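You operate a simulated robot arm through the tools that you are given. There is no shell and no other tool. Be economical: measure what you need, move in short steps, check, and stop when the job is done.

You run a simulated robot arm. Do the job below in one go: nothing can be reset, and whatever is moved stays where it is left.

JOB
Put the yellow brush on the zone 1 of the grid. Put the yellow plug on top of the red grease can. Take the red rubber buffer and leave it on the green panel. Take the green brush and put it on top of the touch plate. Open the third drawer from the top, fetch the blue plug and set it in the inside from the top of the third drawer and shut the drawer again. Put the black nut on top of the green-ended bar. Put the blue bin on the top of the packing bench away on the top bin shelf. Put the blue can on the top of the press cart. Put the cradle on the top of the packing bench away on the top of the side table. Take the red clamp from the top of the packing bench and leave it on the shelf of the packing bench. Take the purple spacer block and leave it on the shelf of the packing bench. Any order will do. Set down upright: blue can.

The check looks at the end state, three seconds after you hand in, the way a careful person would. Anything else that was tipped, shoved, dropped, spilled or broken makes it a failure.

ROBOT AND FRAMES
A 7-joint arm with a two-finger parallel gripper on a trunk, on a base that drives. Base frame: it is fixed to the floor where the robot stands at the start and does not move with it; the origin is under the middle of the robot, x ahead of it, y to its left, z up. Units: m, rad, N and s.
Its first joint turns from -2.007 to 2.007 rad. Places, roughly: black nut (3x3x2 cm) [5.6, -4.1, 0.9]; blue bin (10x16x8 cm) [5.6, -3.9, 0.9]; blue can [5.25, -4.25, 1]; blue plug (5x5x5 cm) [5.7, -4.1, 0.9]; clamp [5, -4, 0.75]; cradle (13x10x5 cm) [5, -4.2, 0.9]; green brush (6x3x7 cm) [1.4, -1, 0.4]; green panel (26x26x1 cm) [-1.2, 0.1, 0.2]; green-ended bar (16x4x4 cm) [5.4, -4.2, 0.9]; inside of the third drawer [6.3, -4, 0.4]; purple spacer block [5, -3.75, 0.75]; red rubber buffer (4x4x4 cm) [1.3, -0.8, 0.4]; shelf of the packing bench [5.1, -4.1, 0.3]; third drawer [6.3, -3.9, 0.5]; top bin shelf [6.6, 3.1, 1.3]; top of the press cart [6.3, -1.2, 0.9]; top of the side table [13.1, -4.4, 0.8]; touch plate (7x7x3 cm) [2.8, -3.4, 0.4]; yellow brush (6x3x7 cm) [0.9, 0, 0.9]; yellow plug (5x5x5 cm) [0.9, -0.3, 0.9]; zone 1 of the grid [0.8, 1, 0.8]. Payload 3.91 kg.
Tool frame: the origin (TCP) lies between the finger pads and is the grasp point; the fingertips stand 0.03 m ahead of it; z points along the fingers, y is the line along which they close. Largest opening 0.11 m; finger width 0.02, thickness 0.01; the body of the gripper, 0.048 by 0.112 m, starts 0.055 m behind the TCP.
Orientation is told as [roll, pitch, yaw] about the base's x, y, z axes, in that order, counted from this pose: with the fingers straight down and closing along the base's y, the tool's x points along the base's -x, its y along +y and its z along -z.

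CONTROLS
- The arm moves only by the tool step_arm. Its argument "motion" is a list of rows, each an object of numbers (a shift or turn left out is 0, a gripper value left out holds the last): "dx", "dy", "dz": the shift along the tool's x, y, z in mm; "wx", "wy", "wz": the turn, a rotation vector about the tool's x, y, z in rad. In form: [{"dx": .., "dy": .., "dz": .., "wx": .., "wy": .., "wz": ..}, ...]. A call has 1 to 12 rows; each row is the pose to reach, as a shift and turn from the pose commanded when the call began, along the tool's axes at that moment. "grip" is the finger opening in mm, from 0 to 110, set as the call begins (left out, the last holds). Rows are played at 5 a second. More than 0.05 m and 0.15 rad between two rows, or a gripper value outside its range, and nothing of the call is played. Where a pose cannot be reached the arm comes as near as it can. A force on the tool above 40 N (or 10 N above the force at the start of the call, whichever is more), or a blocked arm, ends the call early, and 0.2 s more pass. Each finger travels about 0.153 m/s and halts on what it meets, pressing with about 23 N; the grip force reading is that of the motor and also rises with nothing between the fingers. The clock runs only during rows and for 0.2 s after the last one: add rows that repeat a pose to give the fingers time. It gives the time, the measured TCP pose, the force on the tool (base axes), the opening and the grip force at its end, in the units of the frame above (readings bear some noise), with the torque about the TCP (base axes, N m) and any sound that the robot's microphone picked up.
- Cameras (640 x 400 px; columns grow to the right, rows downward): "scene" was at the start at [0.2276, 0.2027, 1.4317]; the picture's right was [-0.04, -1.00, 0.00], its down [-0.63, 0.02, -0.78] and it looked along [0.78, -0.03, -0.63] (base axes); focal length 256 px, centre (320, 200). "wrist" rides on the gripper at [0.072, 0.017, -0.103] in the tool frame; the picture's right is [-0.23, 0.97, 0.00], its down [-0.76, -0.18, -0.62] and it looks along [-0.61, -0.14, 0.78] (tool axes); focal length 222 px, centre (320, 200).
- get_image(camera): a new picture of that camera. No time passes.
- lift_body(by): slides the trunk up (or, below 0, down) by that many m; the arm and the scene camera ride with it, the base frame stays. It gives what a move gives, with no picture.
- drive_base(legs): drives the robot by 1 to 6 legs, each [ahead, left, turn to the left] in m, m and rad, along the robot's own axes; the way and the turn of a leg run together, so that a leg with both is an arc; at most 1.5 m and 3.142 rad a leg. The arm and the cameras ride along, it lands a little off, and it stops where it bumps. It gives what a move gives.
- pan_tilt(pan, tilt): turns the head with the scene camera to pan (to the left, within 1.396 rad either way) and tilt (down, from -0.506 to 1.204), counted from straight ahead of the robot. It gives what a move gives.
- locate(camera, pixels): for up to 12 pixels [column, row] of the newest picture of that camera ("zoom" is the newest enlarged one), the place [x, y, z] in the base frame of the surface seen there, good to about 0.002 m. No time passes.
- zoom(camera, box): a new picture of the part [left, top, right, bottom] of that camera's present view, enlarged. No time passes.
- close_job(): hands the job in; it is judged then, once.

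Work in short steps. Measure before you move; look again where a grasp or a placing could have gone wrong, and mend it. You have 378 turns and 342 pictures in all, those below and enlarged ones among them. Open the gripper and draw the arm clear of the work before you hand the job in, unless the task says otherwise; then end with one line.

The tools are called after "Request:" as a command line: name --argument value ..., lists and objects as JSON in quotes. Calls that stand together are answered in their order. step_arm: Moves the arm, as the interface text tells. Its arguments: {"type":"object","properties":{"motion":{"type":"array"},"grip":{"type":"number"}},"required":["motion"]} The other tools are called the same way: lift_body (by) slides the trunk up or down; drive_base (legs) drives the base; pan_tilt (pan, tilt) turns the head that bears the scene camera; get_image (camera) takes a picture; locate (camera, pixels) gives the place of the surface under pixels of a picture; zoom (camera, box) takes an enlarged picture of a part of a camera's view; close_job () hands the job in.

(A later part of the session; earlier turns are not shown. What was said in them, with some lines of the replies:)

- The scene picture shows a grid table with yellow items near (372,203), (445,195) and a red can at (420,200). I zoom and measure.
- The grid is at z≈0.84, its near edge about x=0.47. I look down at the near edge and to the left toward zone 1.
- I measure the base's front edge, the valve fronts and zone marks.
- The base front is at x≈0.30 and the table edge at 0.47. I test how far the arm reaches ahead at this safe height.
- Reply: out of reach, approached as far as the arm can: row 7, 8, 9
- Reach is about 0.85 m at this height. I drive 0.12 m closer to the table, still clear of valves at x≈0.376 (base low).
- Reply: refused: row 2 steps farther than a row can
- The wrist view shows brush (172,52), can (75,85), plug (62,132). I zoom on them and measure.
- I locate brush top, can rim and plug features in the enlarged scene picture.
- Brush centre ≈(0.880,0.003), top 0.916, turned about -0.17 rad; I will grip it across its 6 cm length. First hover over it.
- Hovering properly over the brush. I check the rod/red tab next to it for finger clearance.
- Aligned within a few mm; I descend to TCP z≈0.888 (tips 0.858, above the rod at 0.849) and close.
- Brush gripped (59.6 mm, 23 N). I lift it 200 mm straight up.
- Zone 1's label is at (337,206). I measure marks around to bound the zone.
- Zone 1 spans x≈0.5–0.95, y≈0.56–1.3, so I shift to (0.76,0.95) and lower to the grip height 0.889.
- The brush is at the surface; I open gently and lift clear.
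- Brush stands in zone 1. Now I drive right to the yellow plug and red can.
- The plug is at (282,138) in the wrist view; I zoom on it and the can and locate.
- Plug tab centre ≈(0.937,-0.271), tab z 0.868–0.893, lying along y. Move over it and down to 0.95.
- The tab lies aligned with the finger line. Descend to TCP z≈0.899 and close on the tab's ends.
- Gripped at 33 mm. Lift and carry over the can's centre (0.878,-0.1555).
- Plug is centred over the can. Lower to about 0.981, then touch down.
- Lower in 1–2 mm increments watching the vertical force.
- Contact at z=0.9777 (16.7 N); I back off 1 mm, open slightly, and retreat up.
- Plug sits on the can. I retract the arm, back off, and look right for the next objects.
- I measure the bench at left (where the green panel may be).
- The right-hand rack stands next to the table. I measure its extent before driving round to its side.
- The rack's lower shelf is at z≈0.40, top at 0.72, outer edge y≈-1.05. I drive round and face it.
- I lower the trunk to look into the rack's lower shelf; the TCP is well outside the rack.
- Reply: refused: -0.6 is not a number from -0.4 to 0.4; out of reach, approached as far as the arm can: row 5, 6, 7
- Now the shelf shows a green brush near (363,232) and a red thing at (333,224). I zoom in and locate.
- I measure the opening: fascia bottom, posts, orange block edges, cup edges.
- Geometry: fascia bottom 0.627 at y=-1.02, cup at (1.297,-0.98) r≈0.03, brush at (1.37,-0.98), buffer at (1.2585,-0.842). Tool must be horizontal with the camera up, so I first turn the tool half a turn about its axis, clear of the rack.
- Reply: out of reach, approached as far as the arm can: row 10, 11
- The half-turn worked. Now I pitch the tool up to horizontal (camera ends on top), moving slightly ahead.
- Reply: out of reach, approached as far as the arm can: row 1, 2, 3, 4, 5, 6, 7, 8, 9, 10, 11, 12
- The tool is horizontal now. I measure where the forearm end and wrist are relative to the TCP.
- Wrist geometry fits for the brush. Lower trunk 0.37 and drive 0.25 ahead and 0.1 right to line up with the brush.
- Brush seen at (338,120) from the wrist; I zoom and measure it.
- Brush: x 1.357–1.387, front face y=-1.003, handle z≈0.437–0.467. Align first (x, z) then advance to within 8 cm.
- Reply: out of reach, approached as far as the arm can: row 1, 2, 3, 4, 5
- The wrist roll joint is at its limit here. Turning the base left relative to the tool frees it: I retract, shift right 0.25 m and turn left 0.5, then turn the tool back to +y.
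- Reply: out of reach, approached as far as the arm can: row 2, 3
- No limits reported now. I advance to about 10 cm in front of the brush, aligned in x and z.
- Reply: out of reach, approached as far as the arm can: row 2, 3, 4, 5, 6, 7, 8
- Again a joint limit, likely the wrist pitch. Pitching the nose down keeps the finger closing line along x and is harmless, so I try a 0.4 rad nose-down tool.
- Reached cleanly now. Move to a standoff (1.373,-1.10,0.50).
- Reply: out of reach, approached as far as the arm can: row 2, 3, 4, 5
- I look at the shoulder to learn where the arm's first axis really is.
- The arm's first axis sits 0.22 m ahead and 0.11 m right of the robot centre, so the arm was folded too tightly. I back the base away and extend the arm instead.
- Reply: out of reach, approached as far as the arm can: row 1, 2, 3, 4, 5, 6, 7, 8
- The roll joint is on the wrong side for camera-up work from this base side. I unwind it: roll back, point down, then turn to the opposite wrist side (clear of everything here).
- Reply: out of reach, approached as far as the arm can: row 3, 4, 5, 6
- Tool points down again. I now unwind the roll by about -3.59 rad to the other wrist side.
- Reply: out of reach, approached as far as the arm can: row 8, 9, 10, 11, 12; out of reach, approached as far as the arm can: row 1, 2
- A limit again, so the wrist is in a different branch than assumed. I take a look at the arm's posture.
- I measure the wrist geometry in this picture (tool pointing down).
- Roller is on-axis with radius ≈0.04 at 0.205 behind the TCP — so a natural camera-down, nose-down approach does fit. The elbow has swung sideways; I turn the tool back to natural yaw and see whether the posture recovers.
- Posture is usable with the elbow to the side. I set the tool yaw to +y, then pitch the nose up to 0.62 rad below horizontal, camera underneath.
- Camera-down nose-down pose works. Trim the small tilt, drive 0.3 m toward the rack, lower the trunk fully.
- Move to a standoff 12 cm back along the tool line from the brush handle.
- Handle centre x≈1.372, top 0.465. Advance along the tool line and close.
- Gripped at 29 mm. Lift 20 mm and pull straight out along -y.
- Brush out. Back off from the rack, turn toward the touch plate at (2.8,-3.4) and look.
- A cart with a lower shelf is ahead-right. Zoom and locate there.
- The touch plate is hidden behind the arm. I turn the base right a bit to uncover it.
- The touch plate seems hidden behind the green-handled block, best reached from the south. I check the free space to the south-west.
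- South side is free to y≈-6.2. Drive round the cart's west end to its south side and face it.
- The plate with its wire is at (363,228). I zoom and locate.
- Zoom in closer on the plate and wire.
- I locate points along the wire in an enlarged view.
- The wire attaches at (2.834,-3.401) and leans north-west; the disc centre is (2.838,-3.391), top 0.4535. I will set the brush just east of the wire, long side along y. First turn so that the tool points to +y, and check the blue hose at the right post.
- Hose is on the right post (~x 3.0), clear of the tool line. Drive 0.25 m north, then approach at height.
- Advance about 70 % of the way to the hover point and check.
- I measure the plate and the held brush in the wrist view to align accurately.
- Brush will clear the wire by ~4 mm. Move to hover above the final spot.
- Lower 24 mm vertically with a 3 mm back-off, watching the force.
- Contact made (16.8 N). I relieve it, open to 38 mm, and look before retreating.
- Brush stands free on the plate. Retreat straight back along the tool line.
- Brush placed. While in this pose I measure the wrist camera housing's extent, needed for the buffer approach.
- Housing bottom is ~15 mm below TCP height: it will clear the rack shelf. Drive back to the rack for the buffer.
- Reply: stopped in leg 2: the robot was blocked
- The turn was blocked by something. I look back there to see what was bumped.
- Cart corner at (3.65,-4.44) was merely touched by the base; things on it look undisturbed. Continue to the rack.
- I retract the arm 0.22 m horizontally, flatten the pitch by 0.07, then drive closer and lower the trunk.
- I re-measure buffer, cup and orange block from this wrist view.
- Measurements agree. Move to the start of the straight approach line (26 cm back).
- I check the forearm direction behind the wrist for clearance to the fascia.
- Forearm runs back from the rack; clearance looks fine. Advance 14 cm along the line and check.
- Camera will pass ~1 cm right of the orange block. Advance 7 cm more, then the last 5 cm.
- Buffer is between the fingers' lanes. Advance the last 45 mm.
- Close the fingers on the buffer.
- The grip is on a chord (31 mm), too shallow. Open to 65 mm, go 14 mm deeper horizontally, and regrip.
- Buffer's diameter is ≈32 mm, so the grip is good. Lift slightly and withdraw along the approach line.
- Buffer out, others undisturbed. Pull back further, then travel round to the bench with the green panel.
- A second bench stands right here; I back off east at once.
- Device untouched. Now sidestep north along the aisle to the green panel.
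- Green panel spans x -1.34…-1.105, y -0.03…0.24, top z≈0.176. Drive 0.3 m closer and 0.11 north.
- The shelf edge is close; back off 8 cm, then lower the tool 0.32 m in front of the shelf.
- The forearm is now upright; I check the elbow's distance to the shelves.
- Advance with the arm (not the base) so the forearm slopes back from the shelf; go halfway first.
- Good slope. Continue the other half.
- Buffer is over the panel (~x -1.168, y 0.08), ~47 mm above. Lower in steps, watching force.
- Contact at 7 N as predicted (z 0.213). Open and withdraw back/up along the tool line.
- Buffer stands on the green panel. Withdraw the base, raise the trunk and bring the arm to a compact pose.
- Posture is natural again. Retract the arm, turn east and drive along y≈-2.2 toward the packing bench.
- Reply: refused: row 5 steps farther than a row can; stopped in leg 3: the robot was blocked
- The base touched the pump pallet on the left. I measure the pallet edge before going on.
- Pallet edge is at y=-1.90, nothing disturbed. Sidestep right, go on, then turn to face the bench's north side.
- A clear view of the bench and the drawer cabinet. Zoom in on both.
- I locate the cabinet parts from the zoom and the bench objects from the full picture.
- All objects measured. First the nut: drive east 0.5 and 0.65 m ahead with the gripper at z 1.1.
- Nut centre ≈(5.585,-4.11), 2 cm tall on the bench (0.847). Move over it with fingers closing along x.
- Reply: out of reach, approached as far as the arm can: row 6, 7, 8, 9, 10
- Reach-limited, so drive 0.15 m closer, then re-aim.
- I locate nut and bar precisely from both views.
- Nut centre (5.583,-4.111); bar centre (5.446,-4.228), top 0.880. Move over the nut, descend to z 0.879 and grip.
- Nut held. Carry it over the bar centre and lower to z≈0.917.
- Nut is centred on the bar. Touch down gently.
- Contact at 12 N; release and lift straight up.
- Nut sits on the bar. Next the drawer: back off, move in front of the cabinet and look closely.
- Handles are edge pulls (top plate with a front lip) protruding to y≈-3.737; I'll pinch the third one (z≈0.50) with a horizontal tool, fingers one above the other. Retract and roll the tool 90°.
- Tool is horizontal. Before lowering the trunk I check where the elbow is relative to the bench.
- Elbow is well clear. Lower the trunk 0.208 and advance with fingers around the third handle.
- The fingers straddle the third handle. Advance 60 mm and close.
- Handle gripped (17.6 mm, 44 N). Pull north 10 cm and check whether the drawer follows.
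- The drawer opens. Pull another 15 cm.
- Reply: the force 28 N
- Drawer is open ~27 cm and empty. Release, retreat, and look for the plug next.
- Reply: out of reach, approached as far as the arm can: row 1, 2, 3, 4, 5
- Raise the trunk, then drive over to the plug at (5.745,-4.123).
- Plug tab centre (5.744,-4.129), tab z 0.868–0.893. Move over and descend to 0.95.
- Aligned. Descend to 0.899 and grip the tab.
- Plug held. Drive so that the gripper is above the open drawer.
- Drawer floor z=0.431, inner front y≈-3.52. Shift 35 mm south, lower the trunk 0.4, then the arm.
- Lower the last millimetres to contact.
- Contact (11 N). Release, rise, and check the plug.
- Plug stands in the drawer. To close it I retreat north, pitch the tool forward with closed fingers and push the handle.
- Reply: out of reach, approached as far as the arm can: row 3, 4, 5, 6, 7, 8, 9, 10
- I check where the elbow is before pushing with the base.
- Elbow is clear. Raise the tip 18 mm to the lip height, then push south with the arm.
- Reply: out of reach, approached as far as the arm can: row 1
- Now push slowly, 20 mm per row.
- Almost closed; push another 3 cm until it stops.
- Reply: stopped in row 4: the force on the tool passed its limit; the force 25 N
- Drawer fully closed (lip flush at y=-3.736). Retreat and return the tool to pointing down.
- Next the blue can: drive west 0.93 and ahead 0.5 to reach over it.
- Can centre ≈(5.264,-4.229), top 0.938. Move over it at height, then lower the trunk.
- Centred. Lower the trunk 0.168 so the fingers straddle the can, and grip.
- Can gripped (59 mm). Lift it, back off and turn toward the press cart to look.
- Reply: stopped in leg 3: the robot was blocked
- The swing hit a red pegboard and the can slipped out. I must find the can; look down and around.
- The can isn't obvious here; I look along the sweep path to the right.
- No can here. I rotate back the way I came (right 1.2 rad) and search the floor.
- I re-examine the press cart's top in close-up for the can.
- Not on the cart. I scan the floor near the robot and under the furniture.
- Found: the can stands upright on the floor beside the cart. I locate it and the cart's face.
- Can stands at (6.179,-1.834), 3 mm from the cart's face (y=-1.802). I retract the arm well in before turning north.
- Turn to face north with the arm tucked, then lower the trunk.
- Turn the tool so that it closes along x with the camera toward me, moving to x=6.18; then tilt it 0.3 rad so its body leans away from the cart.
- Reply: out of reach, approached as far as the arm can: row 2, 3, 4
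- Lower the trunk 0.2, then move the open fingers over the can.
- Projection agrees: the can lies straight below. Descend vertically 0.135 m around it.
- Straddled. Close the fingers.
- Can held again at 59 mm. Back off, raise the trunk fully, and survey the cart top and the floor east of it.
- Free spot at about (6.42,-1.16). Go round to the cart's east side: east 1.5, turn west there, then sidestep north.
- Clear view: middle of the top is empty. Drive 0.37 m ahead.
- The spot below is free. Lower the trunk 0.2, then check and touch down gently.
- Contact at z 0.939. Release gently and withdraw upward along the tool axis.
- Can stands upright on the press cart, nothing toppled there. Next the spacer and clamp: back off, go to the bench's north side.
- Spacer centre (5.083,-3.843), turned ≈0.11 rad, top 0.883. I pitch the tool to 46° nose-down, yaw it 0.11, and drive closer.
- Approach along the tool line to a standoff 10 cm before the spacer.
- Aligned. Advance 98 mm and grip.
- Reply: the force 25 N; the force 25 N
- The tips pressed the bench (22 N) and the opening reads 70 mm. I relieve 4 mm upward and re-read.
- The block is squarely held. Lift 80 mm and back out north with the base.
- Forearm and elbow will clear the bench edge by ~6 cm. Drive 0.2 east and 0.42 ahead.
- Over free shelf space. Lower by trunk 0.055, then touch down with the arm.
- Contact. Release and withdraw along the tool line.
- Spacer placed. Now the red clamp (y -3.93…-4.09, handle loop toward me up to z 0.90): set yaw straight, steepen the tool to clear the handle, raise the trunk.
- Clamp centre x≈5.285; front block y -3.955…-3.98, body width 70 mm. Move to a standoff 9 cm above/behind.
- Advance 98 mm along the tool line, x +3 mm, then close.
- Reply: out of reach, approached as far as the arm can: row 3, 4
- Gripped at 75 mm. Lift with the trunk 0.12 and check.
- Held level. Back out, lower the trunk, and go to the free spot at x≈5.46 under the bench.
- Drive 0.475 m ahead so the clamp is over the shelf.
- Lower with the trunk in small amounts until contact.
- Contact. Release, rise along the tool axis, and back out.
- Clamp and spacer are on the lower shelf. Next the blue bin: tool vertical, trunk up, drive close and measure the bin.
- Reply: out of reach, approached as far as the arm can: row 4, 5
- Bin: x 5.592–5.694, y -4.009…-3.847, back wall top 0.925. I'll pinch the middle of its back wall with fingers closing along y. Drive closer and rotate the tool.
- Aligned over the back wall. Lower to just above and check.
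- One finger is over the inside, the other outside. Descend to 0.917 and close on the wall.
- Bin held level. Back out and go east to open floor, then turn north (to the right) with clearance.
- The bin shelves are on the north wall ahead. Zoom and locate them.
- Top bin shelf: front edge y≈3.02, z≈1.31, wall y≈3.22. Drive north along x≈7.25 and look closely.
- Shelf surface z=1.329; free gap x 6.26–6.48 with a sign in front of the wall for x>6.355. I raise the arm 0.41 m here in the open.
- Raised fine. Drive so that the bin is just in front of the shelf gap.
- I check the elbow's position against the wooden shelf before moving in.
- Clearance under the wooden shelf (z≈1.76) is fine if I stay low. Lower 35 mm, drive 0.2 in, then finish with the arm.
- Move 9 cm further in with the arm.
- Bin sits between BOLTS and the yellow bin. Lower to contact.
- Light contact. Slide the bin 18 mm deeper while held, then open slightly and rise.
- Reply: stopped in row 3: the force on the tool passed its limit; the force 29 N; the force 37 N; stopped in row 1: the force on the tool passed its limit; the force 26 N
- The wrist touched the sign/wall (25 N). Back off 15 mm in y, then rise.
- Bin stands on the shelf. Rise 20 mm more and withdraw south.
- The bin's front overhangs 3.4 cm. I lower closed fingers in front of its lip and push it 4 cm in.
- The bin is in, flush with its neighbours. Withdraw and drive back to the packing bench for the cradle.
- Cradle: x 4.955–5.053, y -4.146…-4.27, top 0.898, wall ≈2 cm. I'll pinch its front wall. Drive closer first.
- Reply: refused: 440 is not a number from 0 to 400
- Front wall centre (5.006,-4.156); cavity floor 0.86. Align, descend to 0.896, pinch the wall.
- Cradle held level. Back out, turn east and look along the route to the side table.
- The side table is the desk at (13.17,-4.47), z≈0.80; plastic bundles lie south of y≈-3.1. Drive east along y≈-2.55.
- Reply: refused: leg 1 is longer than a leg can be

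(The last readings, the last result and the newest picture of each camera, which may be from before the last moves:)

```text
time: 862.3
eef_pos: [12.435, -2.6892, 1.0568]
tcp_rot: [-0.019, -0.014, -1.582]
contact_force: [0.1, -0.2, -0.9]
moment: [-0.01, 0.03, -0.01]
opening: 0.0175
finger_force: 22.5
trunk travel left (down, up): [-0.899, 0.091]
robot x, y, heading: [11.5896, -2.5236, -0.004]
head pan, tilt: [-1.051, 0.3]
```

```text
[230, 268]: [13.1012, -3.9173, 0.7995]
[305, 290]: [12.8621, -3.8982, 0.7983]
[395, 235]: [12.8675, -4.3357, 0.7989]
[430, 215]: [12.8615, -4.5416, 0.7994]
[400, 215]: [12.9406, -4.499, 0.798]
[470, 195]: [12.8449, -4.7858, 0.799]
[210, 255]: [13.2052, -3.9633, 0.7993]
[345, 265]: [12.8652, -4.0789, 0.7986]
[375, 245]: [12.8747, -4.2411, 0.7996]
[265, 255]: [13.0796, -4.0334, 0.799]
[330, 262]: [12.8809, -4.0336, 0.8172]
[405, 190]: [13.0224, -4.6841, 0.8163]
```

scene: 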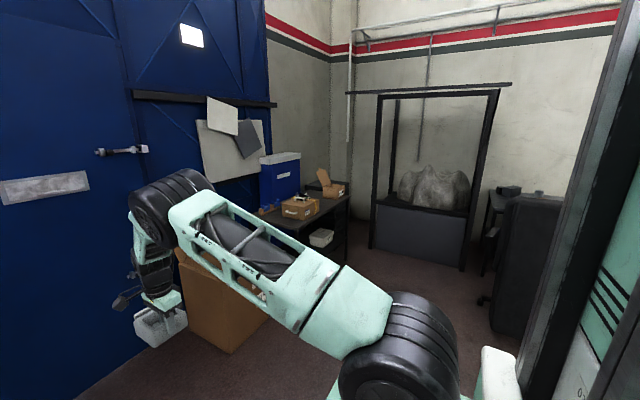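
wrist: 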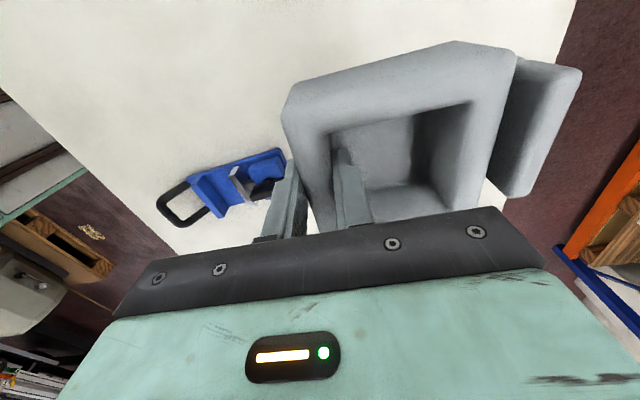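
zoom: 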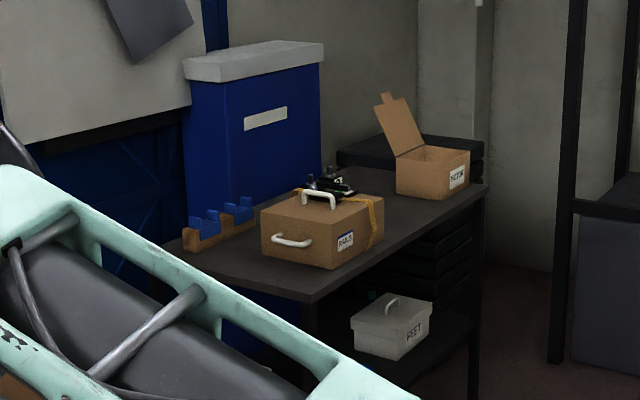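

Desk top z=0.799, west edge x≈12.83; free place between case and open box at y≈-4.5. Raise the trunk, move ahead 0.33, then sidestep south.

Request:
lift_body --by 0.088

Request:
drive_base --legs '[[0.34, 0, 0], [0, -1.0, 0]]'

Request:
pan_tilt --pan -0.7 --tilt 0.5

Request:
get_image --camera "scene"

```text
time: 863.5
eef_pos: [12.435, -2.6895, 1.142]
tcp_rot: [-0.02, -0.012, -1.58]
contact_force: [0.2, 0.6, -0.3]
moment: [-0.02, 0.05, 0.01]
opening: 0.0173
finger_force: 23.3
trunk travel left (down, up): [-0.987, 0.003]
robot x, y, heading: [11.5879, -2.5239, 0.003]
head pan, tilt: [-1.051, 0.3]
```

```text
time: 870.5
eef_pos: [12.7705, -3.6962, 1.1428]
tcp_rot: [-0.02, -0.011, -1.591]
contact_force: [0.0, 1.0, 0.2]
moment: [-0.02, -0.01, -0.01]
opening: 0.0175
finger_force: 22.6
trunk travel left (down, up): [-0.987, 0.003]
robot x, y, heading: [11.9299, -3.5247, -0.006]
head pan, tilt: [-1.051, 0.3]
```

```text
time: 871.4
eef_pos: [12.7701, -3.6961, 1.1422]
tcp_rot: [-0.022, -0.013, -1.59]
contact_force: [0.1, -0.3, 0.4]
moment: [-0.01, 0.03, 0.01]
opening: 0.0174
finger_force: 22.8
trunk travel left (down, up): [-0.987, 0.003]
robot x, y, heading: [11.9252, -3.5206, -0.008]
head pan, tilt: [-0.7, 0.499]
```

```text
58 pictures are left
```

scene: 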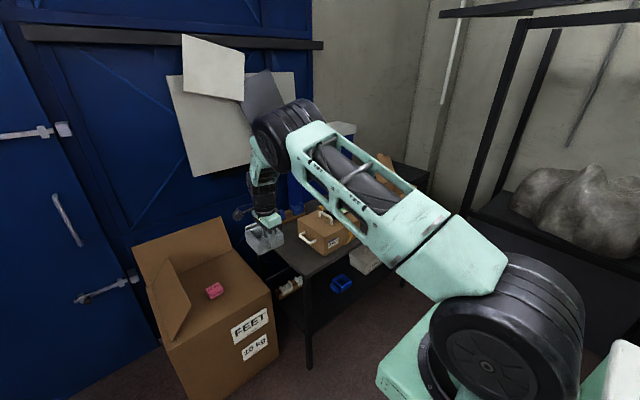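

Request:
pan_tilt --pan -1.39 --tilt 0.7

Request:
get_image --camera "scene"

```text
time: 872.4
eef_pos: [12.7696, -3.6954, 1.1423]
tcp_rot: [-0.022, -0.013, -1.591]
contact_force: [0.0, -0.7, -0.7]
moment: [-0.01, 0.02, -0.01]
opening: 0.0172
finger_force: 22.7
trunk travel left (down, up): [-0.987, 0.003]
robot x, y, heading: [11.9204, -3.5229, -0.006]
head pan, tilt: [-1.389, 0.7]
```

```text
57 pictures are left
```

scene: 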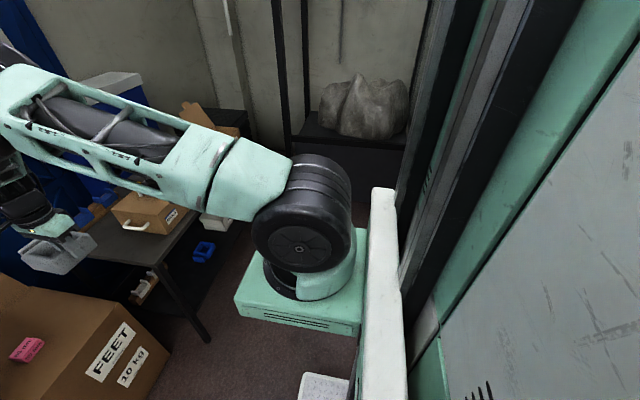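

Proceed: 0.05 ahead, then 0.8 south.

Request:
drive_base --legs '[[0.05, 0, 0], [0, -0.45, 0], [0, -0.36, 0]]'

Request:
pan_tilt --pan -0.3 --tilt 0.7

Request:
get_image --camera "scene"

Request:
get_image --camera "wrist"

```text
time: 877.6
eef_pos: [12.8128, -4.5091, 1.1443]
tcp_rot: [-0.022, -0.013, -1.594]
contact_force: [-0.2, -0.1, -0.7]
moment: [0.01, 0.04, 0.02]
opening: 0.0175
finger_force: 23.2
trunk travel left (down, up): [-0.987, 0.003]
robot x, y, heading: [11.9705, -4.3365, -0.007]
head pan, tilt: [-1.389, 0.7]
```

```text
time: 878.9
eef_pos: [12.8132, -4.5094, 1.1441]
tcp_rot: [-0.021, -0.013, -1.593]
contact_force: [0.7, -0.5, -0.5]
moment: [0.01, 0.01, 0.02]
opening: 0.0175
finger_force: 22.8
trunk travel left (down, up): [-0.987, 0.003]
robot x, y, heading: [11.9723, -4.3344, -0.01]
head pan, tilt: [-0.3, 0.7]
```

```text
56 pictures are left
```

scene: 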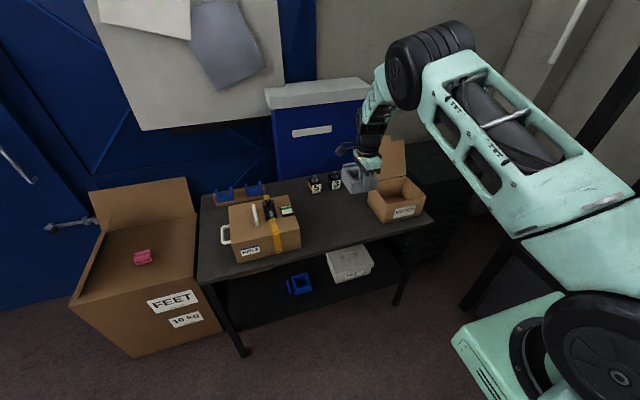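

```text
55 pictures are left
```

wrist: 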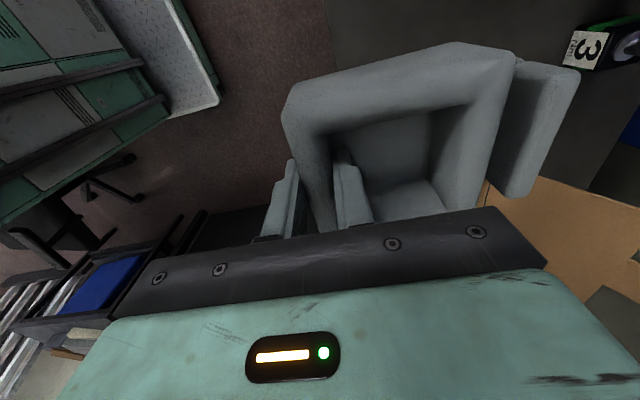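

Request:
locate --camera "scene" --pixels '[[315, 190], [335, 188], [300, 240], [295, 215], [370, 200], [372, 215], [330, 215], [335, 240], [345, 205], [330, 200], [360, 235], [350, 190]]'

Request:
zoom --camera "scene" --box '[260, 140, 440, 270]'

```text
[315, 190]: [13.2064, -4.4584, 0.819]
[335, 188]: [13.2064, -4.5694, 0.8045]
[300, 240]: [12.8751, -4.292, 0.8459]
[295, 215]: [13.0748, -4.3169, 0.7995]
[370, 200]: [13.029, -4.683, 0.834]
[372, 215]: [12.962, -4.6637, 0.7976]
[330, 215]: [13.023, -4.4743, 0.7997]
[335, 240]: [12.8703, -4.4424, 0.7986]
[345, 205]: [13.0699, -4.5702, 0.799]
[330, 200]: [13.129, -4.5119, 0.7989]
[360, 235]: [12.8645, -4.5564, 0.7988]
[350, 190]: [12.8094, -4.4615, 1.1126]
```

```text
3.08 times, centred on (350, 205) of scene
```

zoom: 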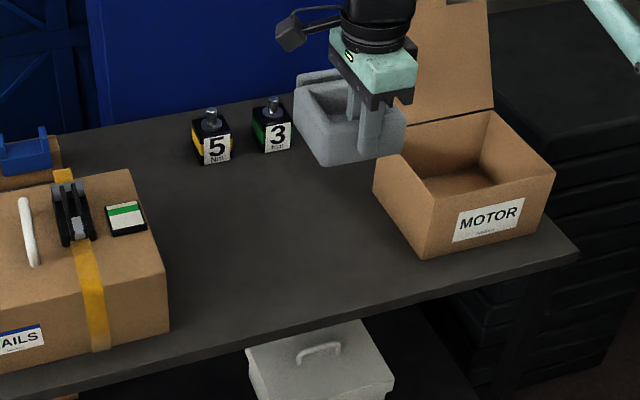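

Free area x 12.84–13.15, y -4.33…-4.66. Shift 87 mm east and 20 mm north, then lower by trunk.

Request:
step_arm --motion '[{"dx": 7, "dy": 30}, {"dx": 14, "dy": 60}, {"dx": 21, "dy": 88}, {"dx": 21, "dy": 88}]'

Request:
lift_body --by -0.25

Request:
zoom --camera "scene" --box '[240, 60, 440, 240]'

```text
time: 879.9
eef_pos: [12.902, -4.4908, 1.1402]
tcp_rot: [-0.023, -0.013, -1.594]
contact_force: [-0.4, -0.3, -1.0]
moment: [-0.02, 0.05, -0.02]
opening: 0.0175
finger_force: 22.5
trunk travel left (down, up): [-0.987, 0.003]
robot x, y, heading: [11.97, -4.3367, -0.009]
head pan, tilt: [-0.3, 0.7]
```

```text
time: 882.5
eef_pos: [12.9017, -4.4911, 0.8916]
tcp_rot: [-0.022, -0.011, -1.595]
contact_force: [0.5, -0.5, -1.0]
moment: [0.0, 0.05, -0.01]
opening: 0.0175
finger_force: 22.5
trunk travel left (down, up): [-0.737, 0.253]
robot x, y, heading: [11.9705, -4.3309, -0.011]
head pan, tilt: [-0.3, 0.7]
```

```text
2.22 times, centred on (340, 150) of scene
```

zoom: 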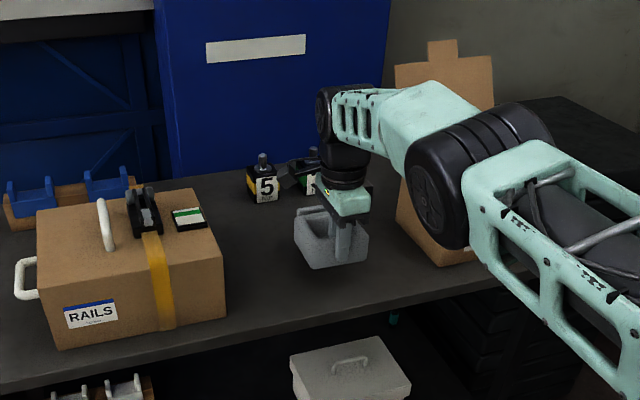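

Lower further in small steps to contact.

Request:
lift_body --by -0.038

Request:
lift_body --by -0.005

```text
time: 883.3
eef_pos: [12.9017, -4.4911, 0.8534]
tcp_rot: [-0.021, -0.013, -1.592]
contact_force: [0.9, 0.1, -0.7]
moment: [0.0, 0.01, 0.0]
opening: 0.0175
finger_force: 23.0
trunk travel left (down, up): [-0.699, 0.291]
robot x, y, heading: [11.9731, -4.3336, -0.007]
head pan, tilt: [-0.3, 0.7]
```

```text
time: 883.9
eef_pos: [12.9016, -4.4906, 0.8484]
tcp_rot: [-0.021, -0.012, -1.595]
contact_force: [-0.1, 0.2, -0.1]
moment: [0.01, 0.02, 0.02]
opening: 0.0176
finger_force: 22.9
trunk travel left (down, up): [-0.694, 0.296]
robot x, y, heading: [11.9667, -4.3327, -0.01]
head pan, tilt: [-0.3, 0.7]
```

Request:
lift_body --by -0.003

```text
time: 884.4
eef_pos: [12.9019, -4.4909, 0.8465]
tcp_rot: [-0.019, -0.013, -1.593]
contact_force: [-5.0, 0.1, 6.6]
moment: [-0.11, -0.53, 0.0]
opening: 0.0174
finger_force: 22.9
trunk travel left (down, up): [-0.691, 0.299]
robot x, y, heading: [11.9685, -4.3328, -0.01]
head pan, tilt: [-0.3, 0.7]
```

Contact (6.6 N). Release, rise straight up, and check.

Request:
step_arm --motion '[{}, {}, {}]' --grip 42

Request:
lift_body --by 0.2

Request:
get_image --camera "scene"

Request:
get_image --camera "wrist"

```text
time: 885.2
eef_pos: [12.9019, -4.4905, 0.8449]
tcp_rot: [-0.02, -0.012, -1.594]
contact_force: [-0.2, -0.3, 0.2]
moment: [0.03, -0.02, 0.01]
opening: 0.0421
finger_force: 0.1
trunk travel left (down, up): [-0.691, 0.299]
robot x, y, heading: [11.9718, -4.335, -0.014]
head pan, tilt: [-0.3, 0.7]
```

```text
time: 887.4
eef_pos: [12.9023, -4.4904, 1.0459]
tcp_rot: [-0.021, -0.011, -1.592]
contact_force: [0.1, 0.8, -0.1]
moment: [0.01, 0.01, -0.03]
opening: 0.0421
finger_force: 0.0
trunk travel left (down, up): [-0.891, 0.099]
robot x, y, heading: [11.9714, -4.3383, -0.014]
head pan, tilt: [-0.3, 0.7]
```

```text
52 pictures are left
```

scene: 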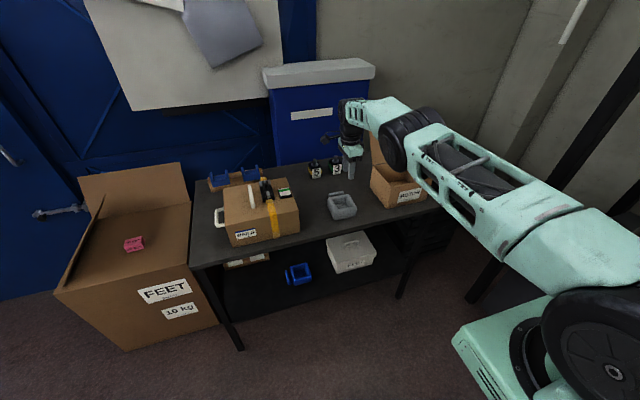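

```text
51 pictures are left
```

wrist: 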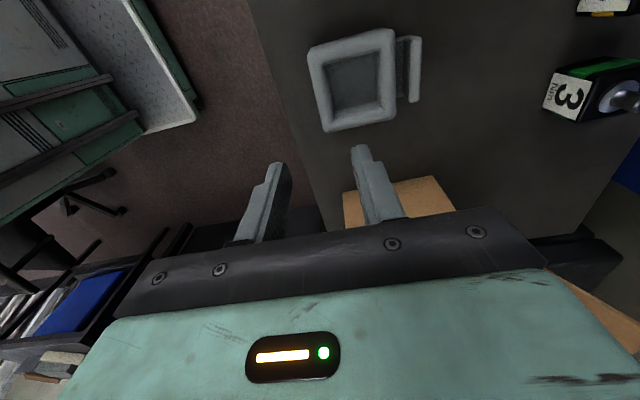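

Cradle sits on the side table. Draw the arm clear of the table before handing in.

Request:
step_arm --motion '[{"dy": -45}, {"dy": -90}, {"dy": -135}, {"dy": -180}, {"dy": -225}, {"dy": -270}]' --grip 100

Request:
get_image --camera "scene"

```text
time: 888.8
eef_pos: [12.6318, -4.4842, 1.0513]
tcp_rot: [-0.02, -0.015, -1.594]
contact_force: [-0.4, -0.2, -0.5]
moment: [0.02, 0.04, -0.01]
opening: 0.1
finger_force: 0.0
trunk travel left (down, up): [-0.891, 0.099]
robot x, y, heading: [11.969, -4.3351, -0.012]
head pan, tilt: [-0.3, 0.7]
```

```text
50 pictures are left
```

scene: 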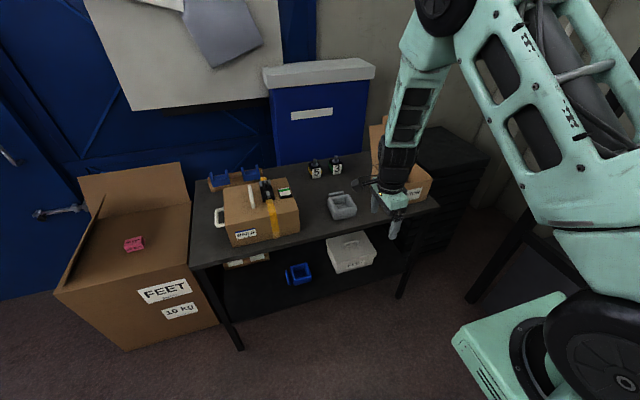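

Everything is placed, the gripper is open and the arm is clear of the table; I hand the job in.

Request:
close_job

```text
The job is handed in.
```

All eleven items are at their target places and the job is handed in. On the way the arm struck the press cart's red pegboard, and the blue can dropped to the floor. It landed upright; I picked it up and stood it on the cart. The base also lightly bumped the blue cart and the pump pallet, and I saw nothing displaced at any of these spots.
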